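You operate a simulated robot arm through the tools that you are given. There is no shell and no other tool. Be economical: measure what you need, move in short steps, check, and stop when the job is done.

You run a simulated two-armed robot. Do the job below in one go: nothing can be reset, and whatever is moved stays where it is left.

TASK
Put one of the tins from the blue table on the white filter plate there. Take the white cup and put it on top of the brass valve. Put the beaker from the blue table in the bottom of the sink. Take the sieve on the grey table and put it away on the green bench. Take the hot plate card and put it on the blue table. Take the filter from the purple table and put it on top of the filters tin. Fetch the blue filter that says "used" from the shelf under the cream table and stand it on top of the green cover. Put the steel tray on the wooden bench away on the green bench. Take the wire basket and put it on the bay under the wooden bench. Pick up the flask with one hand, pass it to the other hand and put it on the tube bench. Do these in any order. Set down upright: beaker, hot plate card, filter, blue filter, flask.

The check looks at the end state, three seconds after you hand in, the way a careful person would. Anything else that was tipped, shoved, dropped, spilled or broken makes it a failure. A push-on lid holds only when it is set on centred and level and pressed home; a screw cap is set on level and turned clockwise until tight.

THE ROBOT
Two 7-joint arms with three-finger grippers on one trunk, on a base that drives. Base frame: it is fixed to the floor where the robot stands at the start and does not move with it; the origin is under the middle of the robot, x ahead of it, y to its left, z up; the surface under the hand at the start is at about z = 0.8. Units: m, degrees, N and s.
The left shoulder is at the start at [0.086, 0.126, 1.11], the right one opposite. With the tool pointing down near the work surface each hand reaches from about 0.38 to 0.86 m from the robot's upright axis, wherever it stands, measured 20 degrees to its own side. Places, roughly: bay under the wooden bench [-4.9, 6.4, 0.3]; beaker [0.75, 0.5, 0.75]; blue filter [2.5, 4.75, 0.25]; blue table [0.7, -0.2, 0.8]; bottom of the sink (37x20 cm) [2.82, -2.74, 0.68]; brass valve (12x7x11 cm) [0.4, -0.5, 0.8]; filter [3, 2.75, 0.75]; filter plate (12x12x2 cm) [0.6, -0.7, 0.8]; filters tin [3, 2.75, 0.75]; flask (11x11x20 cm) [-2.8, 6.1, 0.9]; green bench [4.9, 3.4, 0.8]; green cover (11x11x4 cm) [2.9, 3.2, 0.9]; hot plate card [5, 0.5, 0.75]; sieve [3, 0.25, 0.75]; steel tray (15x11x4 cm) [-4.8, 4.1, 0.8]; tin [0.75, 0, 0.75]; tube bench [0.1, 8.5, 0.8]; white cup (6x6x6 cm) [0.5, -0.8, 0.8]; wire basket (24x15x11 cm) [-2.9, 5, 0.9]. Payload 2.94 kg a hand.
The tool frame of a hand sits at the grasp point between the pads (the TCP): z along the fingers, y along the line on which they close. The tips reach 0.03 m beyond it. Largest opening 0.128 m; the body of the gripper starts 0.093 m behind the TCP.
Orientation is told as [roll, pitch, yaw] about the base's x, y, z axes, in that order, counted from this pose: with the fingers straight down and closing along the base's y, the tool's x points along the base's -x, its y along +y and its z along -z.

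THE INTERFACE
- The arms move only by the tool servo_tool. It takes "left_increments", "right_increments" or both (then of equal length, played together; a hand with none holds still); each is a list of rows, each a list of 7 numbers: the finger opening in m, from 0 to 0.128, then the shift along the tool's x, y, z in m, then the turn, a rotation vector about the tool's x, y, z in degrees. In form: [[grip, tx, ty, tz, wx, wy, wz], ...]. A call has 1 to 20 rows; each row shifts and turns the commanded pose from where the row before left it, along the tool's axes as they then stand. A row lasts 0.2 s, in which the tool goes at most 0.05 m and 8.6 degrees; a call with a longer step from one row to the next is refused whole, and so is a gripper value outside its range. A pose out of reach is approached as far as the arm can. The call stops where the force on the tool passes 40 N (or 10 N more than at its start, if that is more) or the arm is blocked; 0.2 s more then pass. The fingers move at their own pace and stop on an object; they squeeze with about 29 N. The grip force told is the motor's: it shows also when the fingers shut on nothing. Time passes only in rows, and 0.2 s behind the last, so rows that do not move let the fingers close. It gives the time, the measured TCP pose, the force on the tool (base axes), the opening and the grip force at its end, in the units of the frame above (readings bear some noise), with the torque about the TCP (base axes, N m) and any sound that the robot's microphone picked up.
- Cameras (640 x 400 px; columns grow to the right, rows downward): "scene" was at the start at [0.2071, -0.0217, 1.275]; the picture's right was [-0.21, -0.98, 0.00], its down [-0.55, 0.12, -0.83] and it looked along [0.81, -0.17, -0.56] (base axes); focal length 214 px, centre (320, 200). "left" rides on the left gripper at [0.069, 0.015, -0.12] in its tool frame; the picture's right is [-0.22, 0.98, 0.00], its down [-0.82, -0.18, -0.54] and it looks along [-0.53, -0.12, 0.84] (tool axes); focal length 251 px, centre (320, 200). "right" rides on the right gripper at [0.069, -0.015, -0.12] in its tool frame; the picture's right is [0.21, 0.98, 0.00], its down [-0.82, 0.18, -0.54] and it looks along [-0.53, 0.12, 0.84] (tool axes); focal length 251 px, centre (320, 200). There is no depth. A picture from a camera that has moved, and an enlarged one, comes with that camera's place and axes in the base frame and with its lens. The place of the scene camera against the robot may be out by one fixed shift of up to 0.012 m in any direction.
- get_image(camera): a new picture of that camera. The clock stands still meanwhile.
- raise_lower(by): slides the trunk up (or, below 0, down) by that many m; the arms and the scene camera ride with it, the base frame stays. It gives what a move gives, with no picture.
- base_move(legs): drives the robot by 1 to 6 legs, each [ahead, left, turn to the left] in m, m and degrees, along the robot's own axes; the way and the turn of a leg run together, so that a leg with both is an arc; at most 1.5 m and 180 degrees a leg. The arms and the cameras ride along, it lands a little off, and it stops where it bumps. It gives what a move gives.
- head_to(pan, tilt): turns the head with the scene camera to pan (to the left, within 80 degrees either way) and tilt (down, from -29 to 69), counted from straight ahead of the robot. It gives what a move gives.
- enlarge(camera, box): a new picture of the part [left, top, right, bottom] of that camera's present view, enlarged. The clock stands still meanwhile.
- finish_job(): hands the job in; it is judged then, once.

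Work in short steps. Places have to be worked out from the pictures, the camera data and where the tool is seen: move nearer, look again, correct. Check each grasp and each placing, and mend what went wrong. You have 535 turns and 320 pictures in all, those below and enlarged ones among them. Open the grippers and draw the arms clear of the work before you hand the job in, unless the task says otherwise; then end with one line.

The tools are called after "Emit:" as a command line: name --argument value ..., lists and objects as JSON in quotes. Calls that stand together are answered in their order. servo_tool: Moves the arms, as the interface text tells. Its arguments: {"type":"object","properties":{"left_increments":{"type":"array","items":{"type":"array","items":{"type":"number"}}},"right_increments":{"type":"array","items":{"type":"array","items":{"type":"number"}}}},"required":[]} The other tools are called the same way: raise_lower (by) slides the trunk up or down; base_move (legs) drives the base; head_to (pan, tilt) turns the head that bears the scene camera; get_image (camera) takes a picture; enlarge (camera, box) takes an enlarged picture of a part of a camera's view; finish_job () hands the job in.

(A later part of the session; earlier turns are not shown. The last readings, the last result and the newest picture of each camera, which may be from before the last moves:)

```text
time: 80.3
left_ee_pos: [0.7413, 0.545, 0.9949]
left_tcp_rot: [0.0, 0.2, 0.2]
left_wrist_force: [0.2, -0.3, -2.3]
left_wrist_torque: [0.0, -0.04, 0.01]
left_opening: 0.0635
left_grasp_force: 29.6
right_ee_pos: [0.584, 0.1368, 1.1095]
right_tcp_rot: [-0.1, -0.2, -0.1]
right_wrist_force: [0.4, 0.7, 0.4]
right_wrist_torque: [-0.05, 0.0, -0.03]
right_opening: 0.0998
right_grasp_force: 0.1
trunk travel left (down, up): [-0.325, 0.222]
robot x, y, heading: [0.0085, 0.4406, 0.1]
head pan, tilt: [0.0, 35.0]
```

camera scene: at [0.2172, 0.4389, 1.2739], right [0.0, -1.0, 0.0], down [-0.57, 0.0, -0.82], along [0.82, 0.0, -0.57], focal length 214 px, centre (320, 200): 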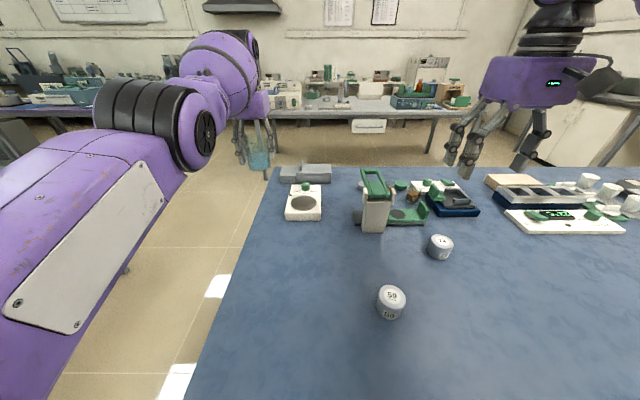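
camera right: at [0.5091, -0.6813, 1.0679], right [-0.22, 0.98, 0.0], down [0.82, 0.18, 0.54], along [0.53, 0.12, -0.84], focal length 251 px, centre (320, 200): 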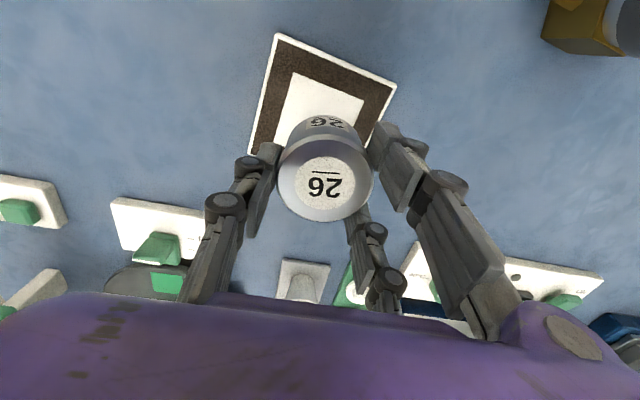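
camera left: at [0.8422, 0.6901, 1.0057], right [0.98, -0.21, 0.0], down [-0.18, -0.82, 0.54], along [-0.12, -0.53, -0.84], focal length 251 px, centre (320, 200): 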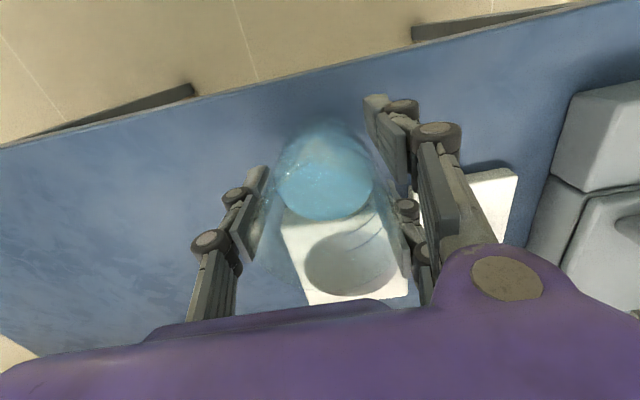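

Freed. I retract to x≈0.5 and raise the beaker to z≈1.1.

Emit:
servo_tool --left_increments '[[0, 0.03, 0, 0, 0, 0, 0], [0, 0.03, 0, -0.01, 0, 0, 0], [0, 0.03, 0, -0.02, 0, 0, 0], [0, 0.03, 0, -0.02, 0, 0, 0], [0, 0.03, 0, -0.02, 0, 0, 0], [0, 0.03, 0, -0.02, 0, 0, 0], [0, 0.03, 0.0, -0.01, 0, 0, 0], [0, 0.03, 0.0, 0, 0, 0, 0], [0, 0.0, 0, 0, 0, 0, 0]]'

Emit:
get_image --camera "left"

```text
time: 82.3
left_ee_pos: [0.5033, 0.5442, 1.094]
left_tcp_rot: [-0.1, 0.1, 0.2]
left_wrist_force: [-0.1, 0.1, -1.9]
left_wrist_torque: [0.0, 0.02, -0.05]
left_opening: 0.0638
left_grasp_force: 28.7
right_ee_pos: [0.5869, 0.1355, 1.1085]
right_tcp_rot: [0.0, 0.1, 0.1]
right_wrist_force: [0.6, 0.9, -0.4]
right_wrist_torque: [-0.02, 0.05, -0.02]
right_opening: 0.1001
right_grasp_force: 0.1
trunk travel left (down, up): [-0.325, 0.222]
robot x, y, heading: [0.0089, 0.4443, 0.2]
head pan, tilt: [0.0, 35.0]
```

```text
266 pictures are left
camera left: at [0.4342, 0.5586, 1.2137], right [0.21, 0.98, 0.0], down [0.82, -0.18, 0.54], along [0.53, -0.11, -0.84], focal length 251 px, centre (320, 200)
```

left: 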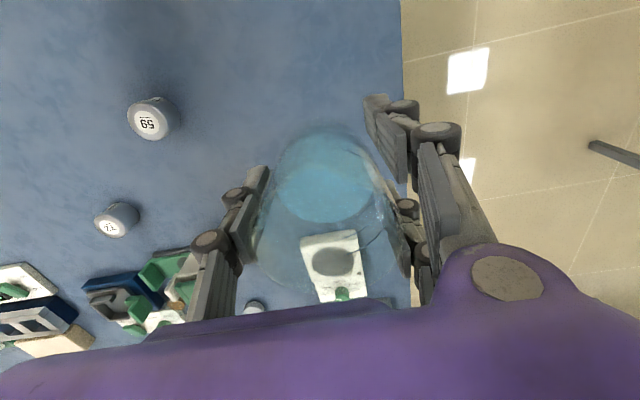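

I tuck the right arm a bit and strafe right with the beaker high above the table.

Emit:
servo_tool --right_increments '[[0.1, 0.04, 0, -0.005, 0, 0, 0], [0.1, 0.04, 0, -0.005, 0, 0, 0], [0.1, 0.04, 0, 0, 0, 0, 0], [0.1, 0.04, 0, 0, 0, 0, 0]]'

Emit:
base_move --legs '[[0, -1.2, 0]]'

Emit:
head_to --pan -65 --tilt 25

Emit:
get_image --camera "scene"

```text
time: 83.3
left_ee_pos: [0.5027, 0.5423, 1.0944]
left_tcp_rot: [0.1, 0.1, 0.1]
left_wrist_force: [-0.3, 0.5, -2.4]
left_wrist_torque: [0.02, -0.03, -0.02]
left_opening: 0.0637
left_grasp_force: 29.1
right_ee_pos: [0.425, 0.1354, 1.1192]
right_tcp_rot: [0.0, -0.2, 0.1]
right_wrist_force: [-0.8, -0.3, -0.6]
right_wrist_torque: [0.01, 0.02, -0.01]
right_opening: 0.0999
right_grasp_force: 0.1
trunk travel left (down, up): [-0.325, 0.222]
robot x, y, heading: [0.0075, 0.4424, 0.1]
head pan, tilt: [0.0, 35.0]
```

```text
time: 94.1
left_ee_pos: [0.5011, -0.661, 1.0945]
left_tcp_rot: [-0.1, 0.1, -0.2]
left_wrist_force: [-0.3, 0.4, -3.2]
left_wrist_torque: [-0.04, 0.03, 0.0]
left_opening: 0.0633
left_grasp_force: 28.8
right_ee_pos: [0.4224, -1.0676, 1.1204]
right_tcp_rot: [0.0, 0.0, -0.3]
right_wrist_force: [-0.2, -0.8, 0.1]
right_wrist_torque: [0.02, -0.03, -0.01]
right_opening: 0.1001
right_grasp_force: 0.0
trunk travel left (down, up): [-0.325, 0.222]
robot x, y, heading: [0.0068, -0.7574, -0.5]
head pan, tilt: [0.0, 35.0]
```

```text
time: 95.5
left_ee_pos: [0.5021, -0.6615, 1.0945]
left_tcp_rot: [0.0, 0.1, -0.3]
left_wrist_force: [0.6, -1.1, -2.0]
left_wrist_torque: [-0.01, -0.02, -0.04]
left_opening: 0.0633
left_grasp_force: 28.9
right_ee_pos: [0.4226, -1.0676, 1.1189]
right_tcp_rot: [0.0, -0.1, -0.3]
right_wrist_force: [-0.2, -0.2, -0.7]
right_wrist_torque: [0.01, 0.04, 0.01]
right_opening: 0.1
right_grasp_force: 0.1
trunk travel left (down, up): [-0.325, 0.222]
robot x, y, heading: [0.0048, -0.7594, -0.4]
head pan, tilt: [-65.0, 25.0]
```

```text
265 pictures are left
camera scene: at [0.1661, -0.8471, 1.2896], right [-0.91, -0.42, 0.0], down [-0.18, 0.38, -0.91], along [0.38, -0.82, -0.42], focal length 214 px, centre (320, 200)
```

scene: 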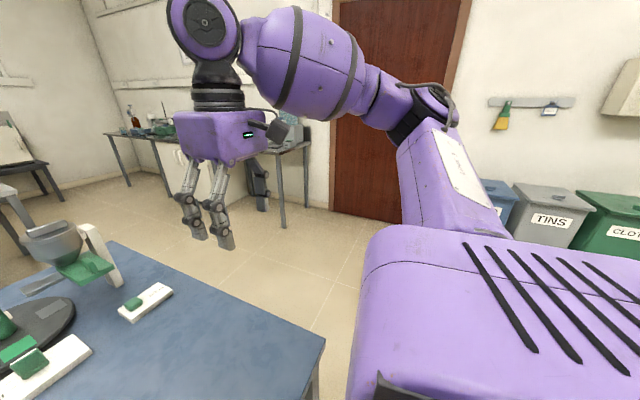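

The floor right of the table is free, with the sink bench front near y≈-2.5. I strafe to y≈-1.75, then drive ahead.

Emit:
base_move --legs '[[0, -1.0, 0], [1.2, 0, 0]]'

Emit:
get_image --camera "scene"

```text
time: 110.2
left_ee_pos: [1.6795, -1.6921, 1.094]
left_tcp_rot: [-0.1, 0.1, -1.1]
left_wrist_force: [0.8, -0.1, -1.9]
left_wrist_torque: [0.0, 0.05, 0.0]
left_opening: 0.063
left_grasp_force: 29.3
right_ee_pos: [1.5944, -2.0978, 1.1202]
right_tcp_rot: [-0.1, -0.2, -1.2]
right_wrist_force: [-0.2, -0.4, -0.5]
right_wrist_torque: [0.01, -0.01, -0.04]
right_opening: 0.1001
right_grasp_force: 0.0
trunk travel left (down, up): [-0.325, 0.222]
robot x, y, heading: [1.1794, -1.7835, -1.1]
head pan, tilt: [-65.0, 25.0]
```

```text
264 pictures are left
camera scene: at [1.3403, -1.8732, 1.2896], right [-0.91, -0.41, 0.0], down [-0.17, 0.39, -0.91], along [0.37, -0.83, -0.42], focal length 214 px, centre (320, 200)
```

scene: 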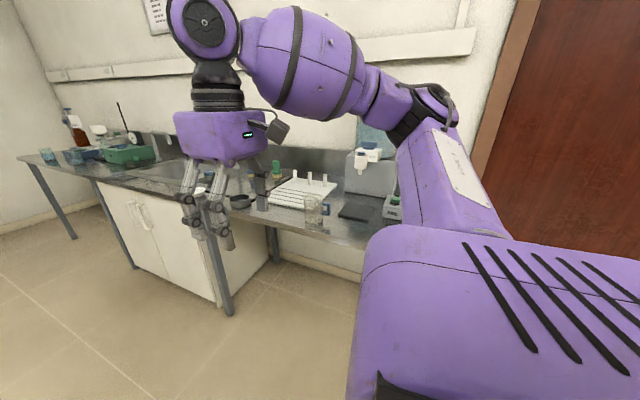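

The bench front edge is near y≈-2.45. I drive on to x≈2.63 and turn right to face the sink bench.

Emit:
base_move --legs '[[1.45, 0, 0], [0, 0, -89]]'

Emit:
head_to --pan 0 --tilt 35

Emit:
get_image --camera "scene"

Emit:
get_image --camera "left"

```text
time: 121.2
left_ee_pos: [2.7506, -2.2989, 1.0949]
left_tcp_rot: [0.0, 0.1, -89.3]
left_wrist_force: [-0.6, 0.4, -1.3]
left_wrist_torque: [-0.02, 0.02, -0.04]
left_opening: 0.0632
left_grasp_force: 29.5
right_ee_pos: [2.3421, -2.2267, 1.1193]
right_tcp_rot: [0.1, -0.1, -89.4]
right_wrist_force: [0.4, 1.1, -1.2]
right_wrist_torque: [-0.03, 0.0, 0.0]
right_opening: 0.0999
right_grasp_force: 0.0
trunk travel left (down, up): [-0.325, 0.222]
robot x, y, heading: [2.6451, -1.8079, -89.3]
head pan, tilt: [-65.0, 25.0]
```

```text
time: 122.6
left_ee_pos: [2.7508, -2.2985, 1.0948]
left_tcp_rot: [0.0, 0.1, -89.3]
left_wrist_force: [0.2, 0.3, -2.2]
left_wrist_torque: [-0.05, -0.03, 0.02]
left_opening: 0.0608
left_grasp_force: 28.7
right_ee_pos: [2.3423, -2.2259, 1.1197]
right_tcp_rot: [0.1, -0.1, -89.4]
right_wrist_force: [-1.5, 0.0, 0.4]
right_wrist_torque: [0.03, 0.0, -0.02]
right_opening: 0.0997
right_grasp_force: 0.1
trunk travel left (down, up): [-0.325, 0.222]
robot x, y, heading: [2.6472, -1.8018, -89.2]
head pan, tilt: [0.0, 35.0]
```

```text
263 pictures are left
camera scene: at [2.6372, -2.0268, 1.2739], right [-1.0, -0.01, 0.0], down [-0.01, 0.57, -0.82], along [0.01, -0.82, -0.57], focal length 214 px, centre (320, 200)
```

scene: 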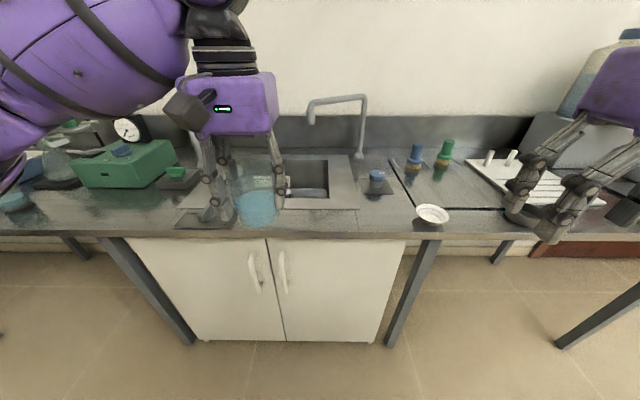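

```text
262 pictures are left
camera left: at [2.7651, -2.2297, 1.2138], right [0.98, -0.2, 0.0], down [-0.17, -0.82, 0.54], along [-0.11, -0.53, -0.84], focal length 251 px, centre (320, 200)
```

left: 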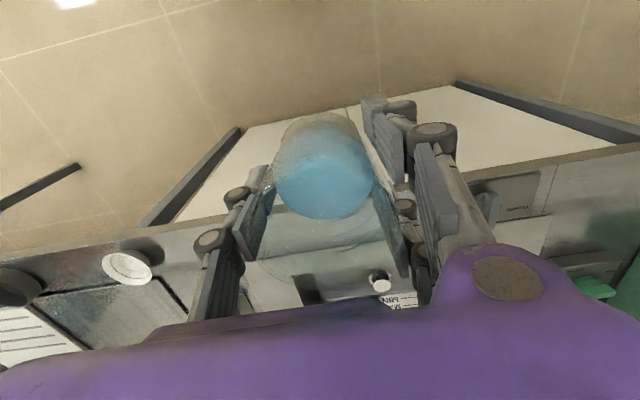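

The sink opening lies left of the faucet, around x 2.63–3.0. I shift the hand 10 cm left (away from the faucet) and drive 0.28 m ahead.

Emit:
servo_tool --left_increments '[[0, 0, 0.025, 0, 0, 0, 0], [0, 0, 0.025, 0, 0, 0, 0], [0, 0, 0.025, 0, 0, 0, 0], [0, 0, 0.025, 0, 0, 0, 0], [0, 0, 0, 0, 0, 0, 0]]'

Emit:
base_move --legs '[[0.26, 0, 0]]'

Emit:
get_image --camera "scene"

Emit:
get_image --camera "left"

```text
time: 123.8
left_ee_pos: [2.8502, -2.2975, 1.0937]
left_tcp_rot: [0.1, 0.1, -89.3]
left_wrist_force: [0.1, -0.3, -1.1]
left_wrist_torque: [0.04, -0.03, -0.02]
left_opening: 0.0614
left_grasp_force: 28.8
right_ee_pos: [2.3421, -2.2267, 1.1187]
right_tcp_rot: [0.0, 0.0, -89.4]
right_wrist_force: [-0.7, 0.3, 0.1]
right_wrist_torque: [0.05, -0.04, 0.05]
right_opening: 0.1
right_grasp_force: 0.0
trunk travel left (down, up): [-0.325, 0.222]
robot x, y, heading: [2.647, -1.8065, -89.4]
head pan, tilt: [0.0, 35.0]
```

```text
time: 125.6
left_ee_pos: [2.856, -2.5562, 1.0947]
left_tcp_rot: [-0.1, 0.2, -89.3]
left_wrist_force: [0.5, -0.5, -1.2]
left_wrist_torque: [0.0, 0.0, 0.03]
left_opening: 0.0609
left_grasp_force: 29.1
right_ee_pos: [2.3463, -2.4854, 1.1197]
right_tcp_rot: [0.0, -0.1, -89.2]
right_wrist_force: [-0.2, -0.7, 0.6]
right_wrist_torque: [0.03, 0.01, -0.03]
right_opening: 0.0998
right_grasp_force: 0.1
trunk travel left (down, up): [-0.325, 0.222]
robot x, y, heading: [2.6486, -2.065, -89.3]
head pan, tilt: [0.0, 35.0]
```

```text
261 pictures are left
camera scene: at [2.6411, -2.2862, 1.2739], right [-1.0, -0.01, 0.0], down [-0.01, 0.57, -0.82], along [0.01, -0.82, -0.57], focal length 214 px, centre (320, 200)
```

scene: 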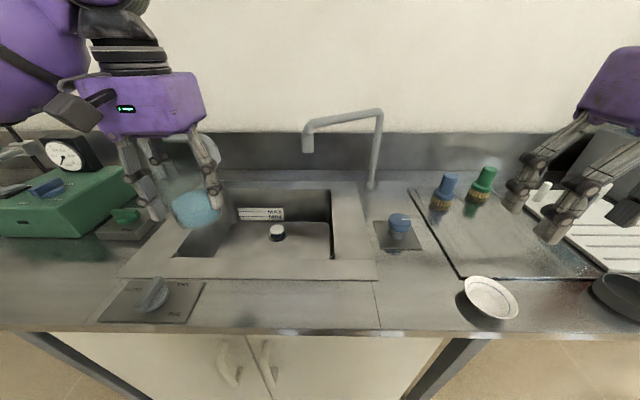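

```text
260 pictures are left
camera left: at [2.8696, -2.487, 1.2137], right [0.98, -0.2, 0.0], down [-0.17, -0.83, 0.54], along [-0.11, -0.53, -0.84], focal length 251 px, centre (320, 200)
```

left: 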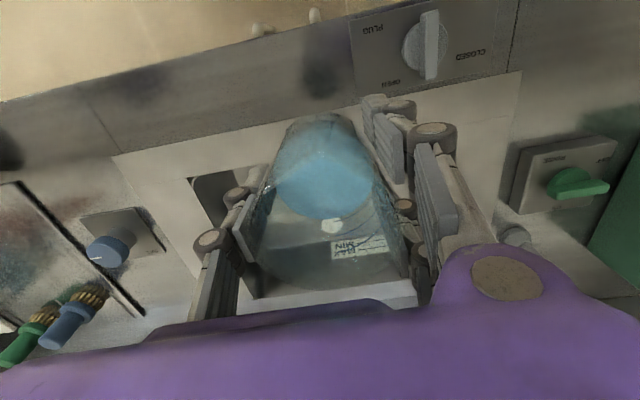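

The sink opening spans x 2.61–3.0, y −2.63…−2.945 (rim ≈0.86), with a drain knob near (2.82,−2.90). I carry the beaker above (2.86,−2.79).

Emit:
servo_tool --left_increments '[[0, -0.029, 0, 0, 0, 0, 0], [0, -0.029, 0, 0, 0, 0, 0], [0, -0.029, 0, 0, 0, 0, 0], [0, -0.029, 0, 0, 0, 0, 0], [0, -0.029, 0, 0, 0, 0, 0], [0, -0.029, 0, 0, 0, 0, 0], [0, -0.029, 0, 0, 0, 0, 0], [0, -0.029, 0, 0, 0, 0, 0], [0, 0, 0, 0, 0, 0, 0]]'

Emit:
get_image --camera "scene"

Emit:
get_image --camera "left"

```text
time: 127.6
left_ee_pos: [2.8597, -2.7886, 1.0943]
left_tcp_rot: [0.0, 0.1, -89.1]
left_wrist_force: [1.1, -0.6, -1.4]
left_wrist_torque: [0.0, -0.01, 0.0]
left_opening: 0.0613
left_grasp_force: 28.8
right_ee_pos: [2.3477, -2.4859, 1.1196]
right_tcp_rot: [0.0, -0.1, -89.2]
right_wrist_force: [0.2, -0.1, 0.1]
right_wrist_torque: [-0.04, -0.03, 0.03]
right_opening: 0.0999
right_grasp_force: 0.0
trunk travel left (down, up): [-0.325, 0.222]
robot x, y, heading: [2.6488, -2.0658, -89.3]
head pan, tilt: [0.0, 35.0]
```

```text
259 pictures are left
camera scene: at [2.6415, -2.2854, 1.274], right [-1.0, -0.01, 0.0], down [-0.01, 0.57, -0.82], along [0.01, -0.82, -0.57], focal length 214 px, centre (320, 200)
```

scene: 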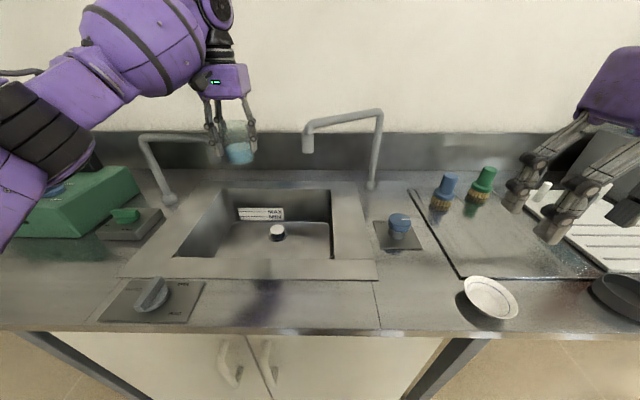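

```text
258 pictures are left
camera left: at [2.8733, -2.7184, 1.2131], right [0.98, -0.2, 0.0], down [-0.17, -0.83, 0.54], along [-0.11, -0.53, -0.84], focal length 251 px, centre (320, 200)
```

left: 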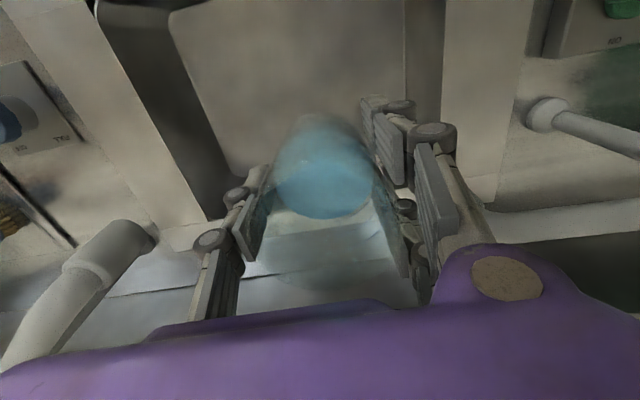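

A second faucet stands on the left, its spout near (2.94,−2.9). I re-centre to (2.835,−2.765) and lower into the basin.

Emit:
servo_tool --left_increments '[[0, 0.012, -0.012, 0, 0, 0, 0], [0, 0.012, -0.012, 0, 0, 0, 0], [0, 0, 0, 0.03, 0, 0, 0], [0, 0, 0, 0.03, 0, 0, 0], [0, 0, 0, 0.03, 0, 0, 0], [0, 0, 0, 0.03, 0, 0, 0], [0, 0, 0, 0.03, 0, 0, 0], [0, 0, 0, 0, 0, 0, 0]]'

Emit:
get_image --camera "scene"

Emit:
get_image --camera "left"

```text
time: 129.4
left_ee_pos: [2.8343, -2.7647, 0.9439]
left_tcp_rot: [0.0, 0.2, -89.2]
left_wrist_force: [0.1, 0.0, -1.6]
left_wrist_torque: [0.0, -0.04, 0.0]
left_opening: 0.0613
left_grasp_force: 29.5
right_ee_pos: [2.3464, -2.4854, 1.1198]
right_tcp_rot: [0.0, -0.1, -89.3]
right_wrist_force: [-0.4, 0.0, -0.3]
right_wrist_torque: [-0.04, -0.02, 0.0]
right_opening: 0.1002
right_grasp_force: 0.0
trunk travel left (down, up): [-0.325, 0.222]
robot x, y, heading: [2.6452, -2.0666, -89.1]
head pan, tilt: [0.0, 35.0]
```

```text
257 pictures are left
camera scene: at [2.641, -2.2857, 1.2739], right [-1.0, -0.01, 0.0], down [-0.01, 0.57, -0.82], along [0.01, -0.82, -0.57], focal length 214 px, centre (320, 200)
```

scene: 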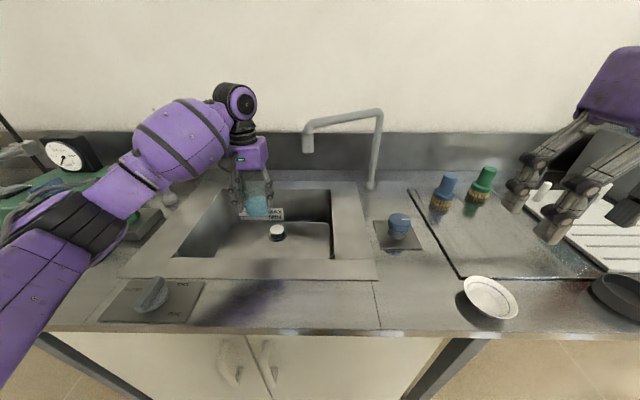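

```text
256 pictures are left
camera left: at [2.8482, -2.6946, 1.0631], right [0.98, -0.2, 0.0], down [-0.17, -0.82, 0.54], along [-0.11, -0.53, -0.84], focal length 251 px, centre (320, 200)
```

left: 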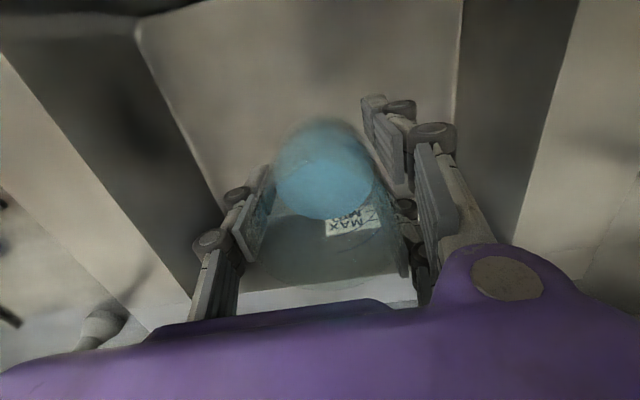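

Centred in the basin. Before going lower I look at the elbow's clearance over the things to the left.

Emit:
head_to --pan 40 --tilt 30

Emit:
get_image --camera "scene"

```text
time: 130.5
left_ee_pos: [2.8339, -2.7633, 0.9438]
left_tcp_rot: [0.0, 0.1, -89.2]
left_wrist_force: [0.1, -0.3, -1.4]
left_wrist_torque: [0.04, 0.03, 0.03]
left_opening: 0.0614
left_grasp_force: 29.3
right_ee_pos: [2.3469, -2.4857, 1.1203]
right_tcp_rot: [0.0, -0.1, -89.2]
right_wrist_force: [-0.2, 0.1, -0.2]
right_wrist_torque: [0.01, -0.03, 0.02]
right_opening: 0.1001
right_grasp_force: 0.0
trunk travel left (down, up): [-0.325, 0.222]
robot x, y, heading: [2.6434, -2.064, -89.4]
head pan, tilt: [40.0, 30.0]
```

```text
255 pictures are left
camera scene: at [2.6989, -2.2665, 1.2817], right [-0.76, -0.65, 0.0], down [-0.33, 0.38, -0.87], along [0.57, -0.66, -0.5], focal length 214 px, centre (320, 200)
```

scene: 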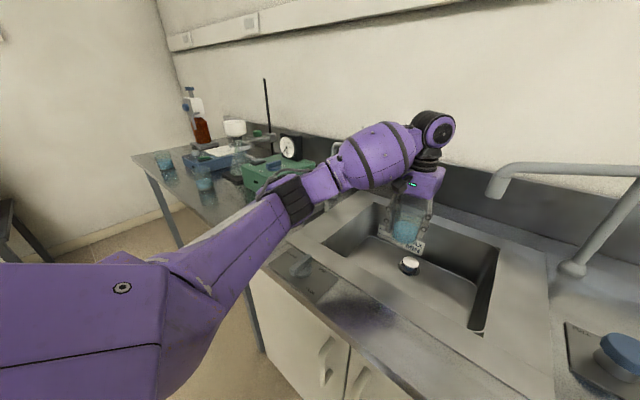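

The elbow would come low over the bench items. I raise the trunk 0.15 m to keep it high, then lower the hand further.

Emit:
raise_lower --by 0.15

Emit:
servo_tool --left_increments '[[0, 0, 0, 0.03, 0, 0, 0], [0, 0, 0, 0.03, 0, 0, 0], [0, 0, 0, 0.03, 0, 0, 0], [0, 0, 0, 0.03, 0, 0, 0], [0, 0, 0, 0.03, 0, 0, 0], [0, 0, 0, 0.03, 0, 0, 0], [0, 0, 0, 0.03, 0, 0, 0], [0, 0, 0, 0.03, 0, 0, 0], [0, 0, 0, 0, 0, 0, 0]]'

Emit:
get_image --camera "scene"

Emit:
get_image --camera "left"

```text
time: 132.3
left_ee_pos: [2.8337, -2.7641, 1.0937]
left_tcp_rot: [0.0, 0.3, -89.2]
left_wrist_force: [-0.5, 0.1, -2.3]
left_wrist_torque: [0.04, 0.04, 0.01]
left_opening: 0.0612
left_grasp_force: 28.5
right_ee_pos: [2.3474, -2.486, 1.2681]
right_tcp_rot: [0.1, 0.0, -89.3]
right_wrist_force: [0.4, -0.2, -0.7]
right_wrist_torque: [-0.01, -0.03, -0.01]
right_opening: 0.0997
right_grasp_force: 0.0
trunk travel left (down, up): [-0.475, 0.072]
robot x, y, heading: [2.6486, -2.0616, -89.5]
head pan, tilt: [40.0, 30.0]
```

```text
time: 134.3
left_ee_pos: [2.8348, -2.7633, 0.854]
left_tcp_rot: [0.0, 0.0, -89.2]
left_wrist_force: [0.6, 0.7, -3.2]
left_wrist_torque: [0.02, -0.01, 0.05]
left_opening: 0.0614
left_grasp_force: 29.5
right_ee_pos: [2.3478, -2.4867, 1.2701]
right_tcp_rot: [-0.1, -0.1, -89.2]
right_wrist_force: [0.1, 1.0, -0.1]
right_wrist_torque: [-0.01, 0.02, 0.01]
right_opening: 0.0999
right_grasp_force: 0.1
trunk travel left (down, up): [-0.475, 0.072]
robot x, y, heading: [2.6464, -2.0672, -89.2]
head pan, tilt: [40.0, 30.0]
```

```text
254 pictures are left
camera scene: at [2.6983, -2.2122, 1.4424], right [-0.76, -0.65, 0.0], down [-0.33, 0.38, -0.87], along [0.57, -0.66, -0.5], focal length 214 px, centre (320, 200)
```

scene: 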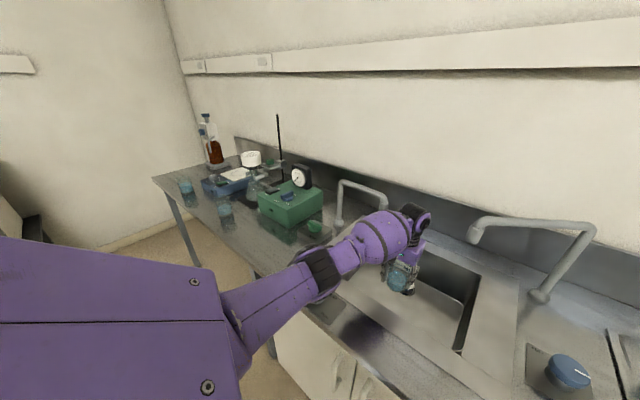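

```text
253 pictures are left
camera left: at [2.8491, -2.6946, 0.9735], right [0.98, -0.2, 0.0], down [-0.17, -0.82, 0.54], along [-0.11, -0.53, -0.84], focal length 251 px, centre (320, 200)
```

left: 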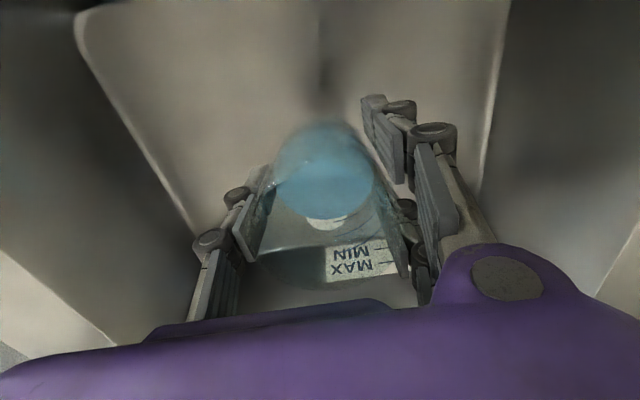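

Good clearance. I lower 8 cm more, then feel for the bottom.

Emit:
servo_tool --left_increments '[[0, 0, 0, 0.025, 0, 0, 0], [0, 0, 0, 0.025, 0, 0, 0], [0, 0, 0, 0.02, 0, 0, 0], [0, 0, 0, 0.01, 0, 0, 0], [0, 0, 0, 0, 0, 0, 0]]'

Emit:
servo_tool --left_increments '[[0, 0, 0, 0.004, 0, 0, 0], [0, 0, 0, 0.004, 0, 0, 0], [0, 0, 0, 0, 0, 0, 0]]'

Emit:
servo_tool --left_increments '[[0, 0, 0, 0.003, 0, 0, 0], [0, 0, 0, 0.003, 0, 0, 0], [0, 0, 0, 0, 0, 0, 0]]'

Emit:
get_image --camera "left"

```text
time: 135.5
left_ee_pos: [2.8343, -2.7638, 0.7758]
left_tcp_rot: [0.0, 0.1, -89.2]
left_wrist_force: [1.1, -0.1, -2.2]
left_wrist_torque: [0.02, -0.01, 0.0]
left_opening: 0.0611
left_grasp_force: 29.1
right_ee_pos: [2.3472, -2.4859, 1.2688]
right_tcp_rot: [0.1, -0.2, -89.1]
right_wrist_force: [0.3, -0.3, -0.6]
right_wrist_torque: [-0.03, -0.02, -0.01]
right_opening: 0.1002
right_grasp_force: 0.0
trunk travel left (down, up): [-0.475, 0.072]
robot x, y, heading: [2.6481, -2.066, -89.1]
head pan, tilt: [40.0, 30.0]
```

```text
time: 136.3
left_ee_pos: [2.8336, -2.7635, 0.7664]
left_tcp_rot: [0.0, 0.2, -89.3]
left_wrist_force: [-0.2, 0.1, -2.6]
left_wrist_torque: [0.03, 0.0, -0.03]
left_opening: 0.0612
left_grasp_force: 29.6
right_ee_pos: [2.3462, -2.4865, 1.2688]
right_tcp_rot: [-0.1, -0.1, -89.2]
right_wrist_force: [0.2, -0.8, 0.4]
right_wrist_torque: [-0.01, 0.01, -0.01]
right_opening: 0.1002
right_grasp_force: 0.1
trunk travel left (down, up): [-0.475, 0.072]
robot x, y, heading: [2.6491, -2.0657, -89.2]
head pan, tilt: [40.0, 30.0]
```

```text
time: 137.1
left_ee_pos: [2.835, -2.7634, 0.7594]
left_tcp_rot: [0.0, 0.1, -89.2]
left_wrist_force: [-0.1, -0.5, -1.1]
left_wrist_torque: [-0.02, -0.05, -0.02]
left_opening: 0.0612
left_grasp_force: 29.0
right_ee_pos: [2.3473, -2.4854, 1.2706]
right_tcp_rot: [0.0, -0.1, -89.3]
right_wrist_force: [0.4, 0.1, -0.7]
right_wrist_torque: [0.02, 0.01, -0.02]
right_opening: 0.1
right_grasp_force: 0.1
trunk travel left (down, up): [-0.475, 0.072]
robot x, y, heading: [2.6473, -2.0634, -89.3]
head pan, tilt: [40.0, 30.0]
```

```text
252 pictures are left
camera left: at [2.8489, -2.6941, 0.8793], right [0.98, -0.2, 0.0], down [-0.17, -0.82, 0.54], along [-0.11, -0.53, -0.84], focal length 251 px, centre (320, 200)
```

left: 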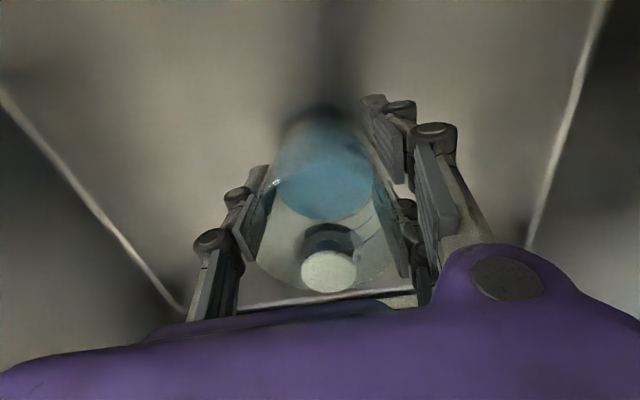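

Still free; continue by small steps.

Emit:
servo_tool --left_increments '[[0, 0, 0, 0.003, 0, 0, 0], [0, 0, 0, 0.003, 0, 0, 0], [0, 0, 0, 0, 0, 0, 0]]'

Emit:
servo_tool --left_increments '[[0, 0, 0, 0.002, 0, 0, 0], [0, 0, 0, 0.002, 0, 0, 0], [0, 0, 0, 0, 0, 0, 0]]'

Emit:
servo_tool --left_increments '[[0, 0, 0, 0.002, 0, 0, 0], [0, 0, 0, 0.002, 0, 0, 0], [0, 0, 0, 0, 0, 0, 0]]'

```text
time: 137.9
left_ee_pos: [2.8343, -2.762, 0.7534]
left_tcp_rot: [0.1, 0.1, -89.2]
left_wrist_force: [0.0, 0.4, -2.0]
left_wrist_torque: [-0.02, -0.01, 0.0]
left_opening: 0.0612
left_grasp_force: 29.0
right_ee_pos: [2.3477, -2.4845, 1.2692]
right_tcp_rot: [0.1, 0.0, -89.2]
right_wrist_force: [0.9, 0.5, 0.2]
right_wrist_torque: [-0.01, -0.03, -0.02]
right_opening: 0.1001
right_grasp_force: 0.0
trunk travel left (down, up): [-0.475, 0.072]
robot x, y, heading: [2.6488, -2.0667, -89.3]
head pan, tilt: [40.0, 30.0]
```

```text
time: 138.7
left_ee_pos: [2.8328, -2.7635, 0.7499]
left_tcp_rot: [0.0, 0.2, -89.2]
left_wrist_force: [0.0, 0.1, -2.1]
left_wrist_torque: [0.05, 0.01, -0.01]
left_opening: 0.0615
left_grasp_force: 28.7
right_ee_pos: [2.3477, -2.4862, 1.2689]
right_tcp_rot: [0.0, -0.1, -89.2]
right_wrist_force: [-0.3, 0.4, -0.1]
right_wrist_torque: [-0.04, -0.01, 0.0]
right_opening: 0.1
right_grasp_force: 0.0
trunk travel left (down, up): [-0.475, 0.072]
robot x, y, heading: [2.6441, -2.065, -89.2]
head pan, tilt: [40.0, 30.0]
```

```text
time: 139.5
left_ee_pos: [2.8339, -2.7631, 0.746]
left_tcp_rot: [0.0, 0.1, -89.2]
left_wrist_force: [0.3, 0.3, -1.4]
left_wrist_torque: [0.03, 0.01, -0.02]
left_opening: 0.061
left_grasp_force: 28.7
right_ee_pos: [2.3474, -2.4858, 1.2691]
right_tcp_rot: [0.0, 0.0, -89.2]
right_wrist_force: [-0.1, -0.5, 0.0]
right_wrist_torque: [-0.01, 0.01, 0.02]
right_opening: 0.1002
right_grasp_force: 0.0
trunk travel left (down, up): [-0.475, 0.072]
robot x, y, heading: [2.6473, -2.0646, -89.1]
head pan, tilt: [40.0, 30.0]
```

Emit:
servo_tool --left_increments '[[0, 0, 0, 0.002, 0, 0, 0], [0, 0, 0, 0.002, 0, 0, 0], [0, 0, 0, 0, 0, 0, 0]]'

Emit:
servo_tool --left_increments '[[0, 0, 0, 0.002, 0, 0, 0], [0, 0, 0, 0.001, 0, 0, 0], [0, 0, 0, 0, 0, 0, 0]]'

Emit:
servo_tool --left_increments '[[0, 0, 0, 0.001, 0, 0, 0], [0, 0, 0, 0.001, 0, 0, 0], [0, 0, 0, 0, 0, 0, 0]]'

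Emit:
get_image --camera "left"

```text
time: 140.3
left_ee_pos: [2.8343, -2.7635, 0.7446]
left_tcp_rot: [0.0, -0.3, -89.2]
left_wrist_force: [1.2, -1.1, 15.7]
left_wrist_torque: [0.08, 0.02, 0.06]
left_opening: 0.0613
left_grasp_force: 29.2
right_ee_pos: [2.3459, -2.4847, 1.2704]
right_tcp_rot: [0.0, -0.2, -89.2]
right_wrist_force: [0.2, -0.6, 0.1]
right_wrist_torque: [-0.01, 0.0, 0.01]
right_opening: 0.0997
right_grasp_force: 0.1
trunk travel left (down, up): [-0.475, 0.072]
robot x, y, heading: [2.6513, -2.0658, -89.2]
head pan, tilt: [40.0, 30.0]
```

```text
time: 141.1
left_ee_pos: [2.8322, -2.7634, 0.7406]
left_tcp_rot: [0.0, -0.2, -89.2]
left_wrist_force: [1.3, -6.8, 18.0]
left_wrist_torque: [-0.44, 0.03, 0.08]
left_opening: 0.0606
left_grasp_force: 29.0
right_ee_pos: [2.3463, -2.4841, 1.2702]
right_tcp_rot: [0.0, -0.2, -89.2]
right_wrist_force: [0.3, -0.2, 0.4]
right_wrist_torque: [0.01, 0.02, 0.01]
right_opening: 0.1002
right_grasp_force: 0.1
trunk travel left (down, up): [-0.475, 0.072]
robot x, y, heading: [2.6461, -2.0657, -89.8]
head pan, tilt: [40.0, 30.0]
```

```text
time: 141.9
left_ee_pos: [2.8326, -2.7638, 0.7389]
left_tcp_rot: [0.0, 0.0, -89.2]
left_wrist_force: [-0.7, -6.1, 18.2]
left_wrist_torque: [-0.33, 0.06, 0.03]
left_opening: 0.0603
left_grasp_force: 29.0
right_ee_pos: [2.3459, -2.485, 1.2711]
right_tcp_rot: [0.0, -0.1, -89.2]
right_wrist_force: [-0.5, -0.4, -0.4]
right_wrist_torque: [-0.01, 0.0, -0.05]
right_opening: 0.1001
right_grasp_force: 0.0
trunk travel left (down, up): [-0.475, 0.072]
robot x, y, heading: [2.6456, -2.0604, -89.3]
head pan, tilt: [40.0, 30.0]
```

```text
251 pictures are left
camera left: at [2.8477, -2.6934, 0.8576], right [0.98, -0.2, 0.0], down [-0.17, -0.82, 0.54], along [-0.11, -0.53, -0.84], focal length 251 px, centre (320, 200)
```

left: 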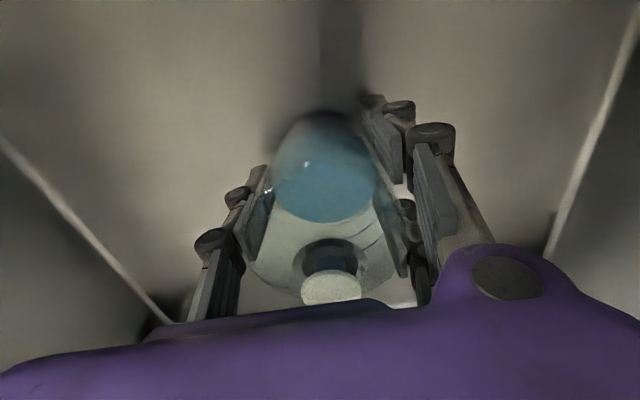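

The beaker is on the basin floor (18 N). I open slowly and rise straight out.

Emit:
servo_tool --left_increments '[[0.062, 0, 0, -0.001, 0, 0, 0], [0.066, 0, 0, 0, 0, 0, 0], [0.075, 0, 0, 0, 0, 0, 0], [0.1, 0, 0, 0, 0, 0, 0], [0.12, 0, 0, 0, 0, 0, 0], [0.12, 0, 0, 0, 0, 0, 0]]'

Emit:
get_image --camera "left"

```text
time: 143.3
left_ee_pos: [2.8344, -2.7637, 0.7391]
left_tcp_rot: [0.1, 0.1, -89.3]
left_wrist_force: [-1.1, -0.2, -0.1]
left_wrist_torque: [0.02, 0.0, 0.01]
left_opening: 0.12
left_grasp_force: 0.1
right_ee_pos: [2.3465, -2.4859, 1.27]
right_tcp_rot: [0.0, -0.2, -89.2]
right_wrist_force: [-0.3, -0.3, -0.5]
right_wrist_torque: [-0.01, -0.02, -0.02]
right_opening: 0.1001
right_grasp_force: 0.1
trunk travel left (down, up): [-0.475, 0.072]
robot x, y, heading: [2.6435, -2.0647, -89.2]
head pan, tilt: [40.0, 30.0]
```

```text
250 pictures are left
camera left: at [2.8483, -2.6942, 0.8574], right [0.98, -0.2, 0.0], down [-0.17, -0.83, 0.54], along [-0.11, -0.53, -0.84], focal length 251 px, centre (320, 200)
```

left: 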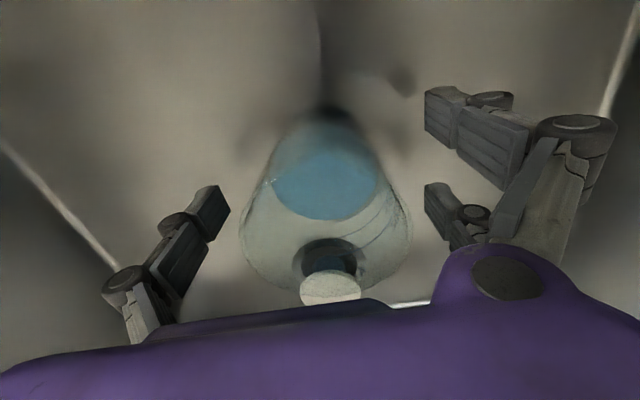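

The beaker stands upright and free. I rise straight up 0.4 m and pull back.

Emit:
servo_tool --left_increments '[[0.12, 0, 0, -0.02, 0, 0, 0], [0.12, 0, 0, -0.03, 0, 0, 0], [0.12, 0, 0, -0.04, 0, 0, 0], [0.12, 0, 0, -0.045, 0, 0, 0], [0.12, 0, 0, -0.045, 0, 0, 0], [0.12, 0, 0, -0.045, 0, 0, 0], [0.12, 0, 0, -0.045, 0, 0, 0], [0.12, 0, 0, -0.045, 0, 0, 0], [0.12, 0, 0, -0.045, 0, 0, 0], [0.12, 0.03, 0, -0.02, 0, 0, 0], [0.12, 0.04, 0, -0.02, 0, 0, 0], [0.12, 0.045, 0, 0, 0, 0, 0], [0.12, 0.045, 0, 0, 0, 0, 0], [0.12, 0.045, 0, 0, 0, 0, 0], [0.12, 0.045, 0, 0, 0, 0, 0]]'

Emit:
head_to --pan 10 --tilt 40

Emit:
get_image --camera "scene"

```text
time: 146.5
left_ee_pos: [2.8304, -2.512, 1.1399]
left_tcp_rot: [0.0, 0.1, -89.0]
left_wrist_force: [0.3, 0.1, -0.6]
left_wrist_torque: [-0.01, -0.02, 0.01]
left_opening: 0.1201
left_grasp_force: 0.0
right_ee_pos: [2.3474, -2.4853, 1.27]
right_tcp_rot: [0.0, -0.1, -89.2]
right_wrist_force: [0.5, 1.3, 0.8]
right_wrist_torque: [-0.05, 0.0, 0.0]
right_opening: 0.1001
right_grasp_force: 0.1
trunk travel left (down, up): [-0.475, 0.072]
robot x, y, heading: [2.6461, -2.0669, -89.3]
head pan, tilt: [40.0, 30.0]
```

```text
time: 147.4
left_ee_pos: [2.8296, -2.514, 1.1379]
left_tcp_rot: [0.0, 0.0, -89.2]
left_wrist_force: [-1.0, -0.1, -0.8]
left_wrist_torque: [0.02, -0.01, -0.02]
left_opening: 0.1201
left_grasp_force: 0.1
right_ee_pos: [2.3463, -2.4853, 1.2697]
right_tcp_rot: [0.0, -0.1, -89.2]
right_wrist_force: [1.0, -0.6, -0.2]
right_wrist_torque: [-0.04, -0.01, 0.0]
right_opening: 0.1002
right_grasp_force: 0.0
trunk travel left (down, up): [-0.475, 0.072]
robot x, y, heading: [2.6475, -2.064, -89.3]
head pan, tilt: [10.0, 40.0]
```

```text
249 pictures are left
camera scene: at [2.6551, -2.2272, 1.4271], right [-0.98, -0.19, 0.0], down [-0.12, 0.63, -0.77], along [0.14, -0.75, -0.64], focal length 214 px, centre (320, 200)
```

scene: 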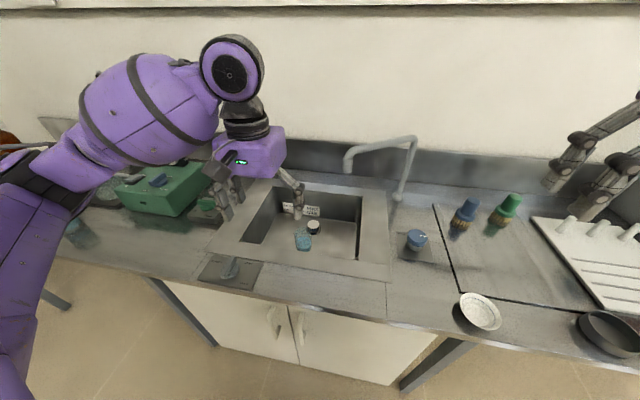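

The beaker is in the sink. I lower the trunk back, back off, and turn round to look at the room.

Emit:
raise_lower --by -0.15

Emit:
base_move --legs '[[-0.4, 0, 0], [0, 0, 179]]'

Emit:
head_to --pan 0 --tilt 15

Emit:
get_image --camera "scene"

```text
time: 149.2
left_ee_pos: [2.8301, -2.5133, 0.9886]
left_tcp_rot: [0.0, 0.0, -89.2]
left_wrist_force: [0.3, 0.1, 0.6]
left_wrist_torque: [-0.04, -0.01, -0.01]
left_opening: 0.12
left_grasp_force: 0.0
right_ee_pos: [2.3454, -2.4861, 1.1185]
right_tcp_rot: [0.0, -0.1, -89.2]
right_wrist_force: [0.7, -0.3, 0.2]
right_wrist_torque: [-0.03, 0.03, 0.02]
right_opening: 0.0998
right_grasp_force: 0.1
trunk travel left (down, up): [-0.325, 0.222]
robot x, y, heading: [2.6433, -2.0617, -89.2]
head pan, tilt: [10.0, 40.0]
```

```text
time: 158.9
left_ee_pos: [2.4688, -1.2129, 0.9887]
left_tcp_rot: [0.0, 0.0, 89.3]
left_wrist_force: [-0.1, 0.1, 0.1]
left_wrist_torque: [-0.02, 0.01, 0.02]
left_opening: 0.1201
left_grasp_force: 0.0
right_ee_pos: [2.952, -1.2517, 1.1193]
right_tcp_rot: [0.0, -0.1, 89.3]
right_wrist_force: [-0.4, 0.0, 0.4]
right_wrist_torque: [0.01, 0.0, 0.02]
right_opening: 0.0999
right_grasp_force: 0.0
trunk travel left (down, up): [-0.325, 0.222]
robot x, y, heading: [2.6411, -1.664, 89.1]
head pan, tilt: [10.0, 40.0]
```

```text
time: 159.8
left_ee_pos: [2.4701, -1.2115, 0.9886]
left_tcp_rot: [0.0, 0.1, 89.4]
left_wrist_force: [0.2, -0.6, 0.5]
left_wrist_torque: [0.0, 0.03, -0.03]
left_opening: 0.1201
left_grasp_force: 0.2
right_ee_pos: [2.952, -1.2522, 1.1193]
right_tcp_rot: [-0.1, -0.2, 89.3]
right_wrist_force: [0.6, 0.2, -0.1]
right_wrist_torque: [0.0, 0.01, 0.0]
right_opening: 0.1001
right_grasp_force: 0.0
trunk travel left (down, up): [-0.325, 0.222]
robot x, y, heading: [2.639, -1.6649, 89.3]
head pan, tilt: [0.0, 15.0]
```

```text
248 pictures are left
camera scene: at [2.6343, -1.4461, 1.3058], right [1.0, -0.01, 0.0], down [0.0, -0.26, -0.97], along [0.01, 0.97, -0.26], focal length 214 px, centre (320, 200)
```

scene: 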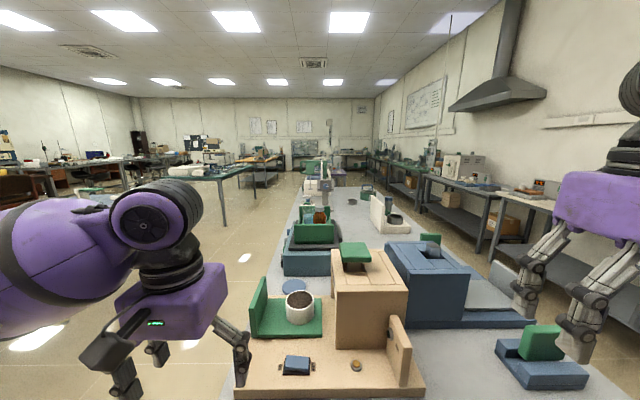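

I'm at the south end of the long grey table. I enlarge to find the sieve.

Emit:
enlarge --camera "scene" --box '[240, 140, 480, 290]'

```text
2.67 times, centred on (360, 215) of scene
camera zoom: at [2.6343, -1.4461, 1.3058], right [1.0, -0.01, 0.0], down [0.0, -0.26, -0.97], along [0.01, 0.97, -0.26], focal length 572 px, centre (213, 160)
```

zoom: 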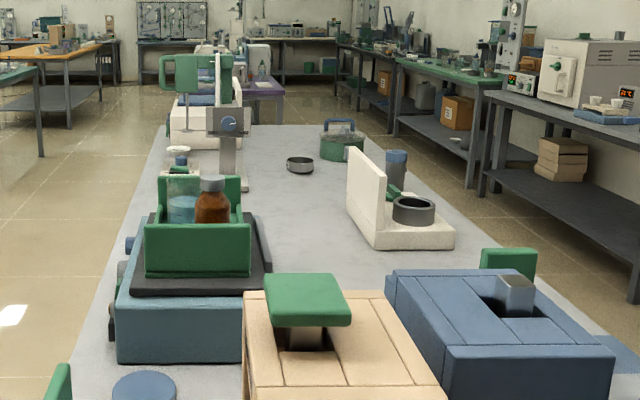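

The sieve is the dark ring at about (2.93,0.33). I drive round to the west side of the grey table and face it.

Emit:
servo_tool --left_increments '[[0.12, 0.02, 0, -0.03, 0, 0, 0], [0.12, 0.02, 0, -0.03, 0, 0, 0], [0.12, 0, 0, -0.04, 0, 0, 0]]'

Emit:
base_move --legs '[[0, 0.9, 0], [1.5, 0, 0], [0.45, 0, 0], [0, 0, -89]]'

Emit:
head_to --pan 0 --tilt 25

Emit:
get_image --camera "scene"

```text
time: 160.6
left_ee_pos: [2.4687, -1.2516, 1.0888]
left_tcp_rot: [0.1, 0.1, 89.3]
left_wrist_force: [0.1, 0.7, -0.1]
left_wrist_torque: [0.05, 0.0, 0.03]
left_opening: 0.1204
left_grasp_force: 0.1
right_ee_pos: [2.9536, -1.2539, 1.1192]
right_tcp_rot: [0.0, -0.1, 89.3]
right_wrist_force: [0.5, -0.2, 0.7]
right_wrist_torque: [0.01, -0.01, 0.0]
right_opening: 0.0998
right_grasp_force: 0.0
trunk travel left (down, up): [-0.325, 0.222]
robot x, y, heading: [2.6393, -1.6661, 89.4]
head pan, tilt: [0.0, 15.0]
```

```text
time: 181.9
left_ee_pos: [2.161, 0.4712, 1.0883]
left_tcp_rot: [0.0, 0.1, 1.6]
left_wrist_force: [-0.3, 0.8, 0.0]
left_wrist_torque: [0.03, 0.01, -0.01]
left_opening: 0.12
left_grasp_force: 0.0
right_ee_pos: [2.1783, -0.0125, 1.1194]
right_tcp_rot: [-0.1, -0.1, 1.6]
right_wrist_force: [-0.2, -0.5, -0.1]
right_wrist_torque: [-0.01, 0.01, 0.0]
right_opening: 0.1001
right_grasp_force: 0.0
trunk travel left (down, up): [-0.325, 0.222]
robot x, y, heading: [1.7557, 0.2838, 1.5]
head pan, tilt: [0.0, 15.0]
```

```text
time: 182.6
left_ee_pos: [2.1612, 0.4716, 1.0887]
left_tcp_rot: [-0.1, 0.0, 1.5]
left_wrist_force: [0.4, 0.3, 0.2]
left_wrist_torque: [-0.02, 0.02, -0.01]
left_opening: 0.12
left_grasp_force: 0.1
right_ee_pos: [2.1796, -0.0107, 1.12]
right_tcp_rot: [0.0, -0.1, 1.6]
right_wrist_force: [0.0, 0.1, -0.8]
right_wrist_torque: [0.01, 0.01, 0.04]
right_opening: 0.0999
right_grasp_force: 0.2
trunk travel left (down, up): [-0.325, 0.222]
robot x, y, heading: [1.7546, 0.2838, 1.7]
head pan, tilt: [0.0, 25.0]
```

```text
246 pictures are left
camera scene: at [1.9662, 0.2858, 1.2897], right [0.03, -1.0, 0.0], down [-0.42, -0.01, -0.91], along [0.91, 0.03, -0.42], focal length 214 px, centre (320, 200)
```

scene: 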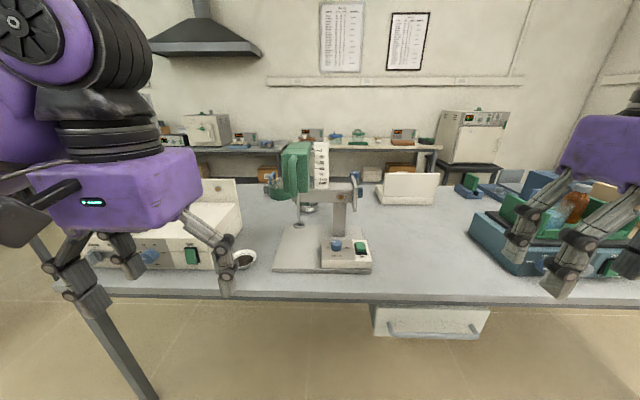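

The tall stand blocks the sieve from the west. I go around the north end of the grey table to its east side.

Emit:
base_move --legs '[[0, 1.35, 0]]'

Emit:
get_image --camera "scene"

```text
time: 194.8
left_ee_pos: [2.1293, 1.8301, 1.0885]
left_tcp_rot: [0.0, 0.1, 1.2]
left_wrist_force: [-0.1, 0.8, -0.2]
left_wrist_torque: [0.02, 0.0, 0.03]
left_opening: 0.1201
left_grasp_force: 0.2
right_ee_pos: [2.144, 1.3466, 1.1198]
right_tcp_rot: [0.0, -0.1, 1.3]
right_wrist_force: [-1.0, -0.9, 0.4]
right_wrist_torque: [-0.02, 0.01, 0.02]
right_opening: 0.1
right_grasp_force: 0.1
trunk travel left (down, up): [-0.325, 0.222]
robot x, y, heading: [1.7203, 1.6391, 0.9]
head pan, tilt: [0.0, 25.0]
```

```text
245 pictures are left
camera scene: at [1.9328, 1.6459, 1.2897], right [0.02, -1.0, 0.0], down [-0.42, -0.01, -0.91], along [0.91, 0.02, -0.42], focal length 214 px, centre (320, 200)
```

scene: 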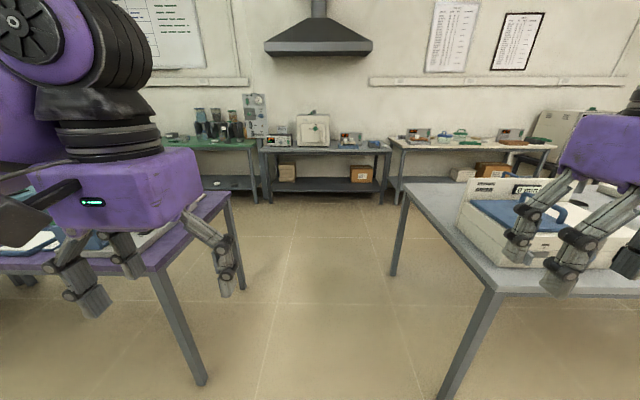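

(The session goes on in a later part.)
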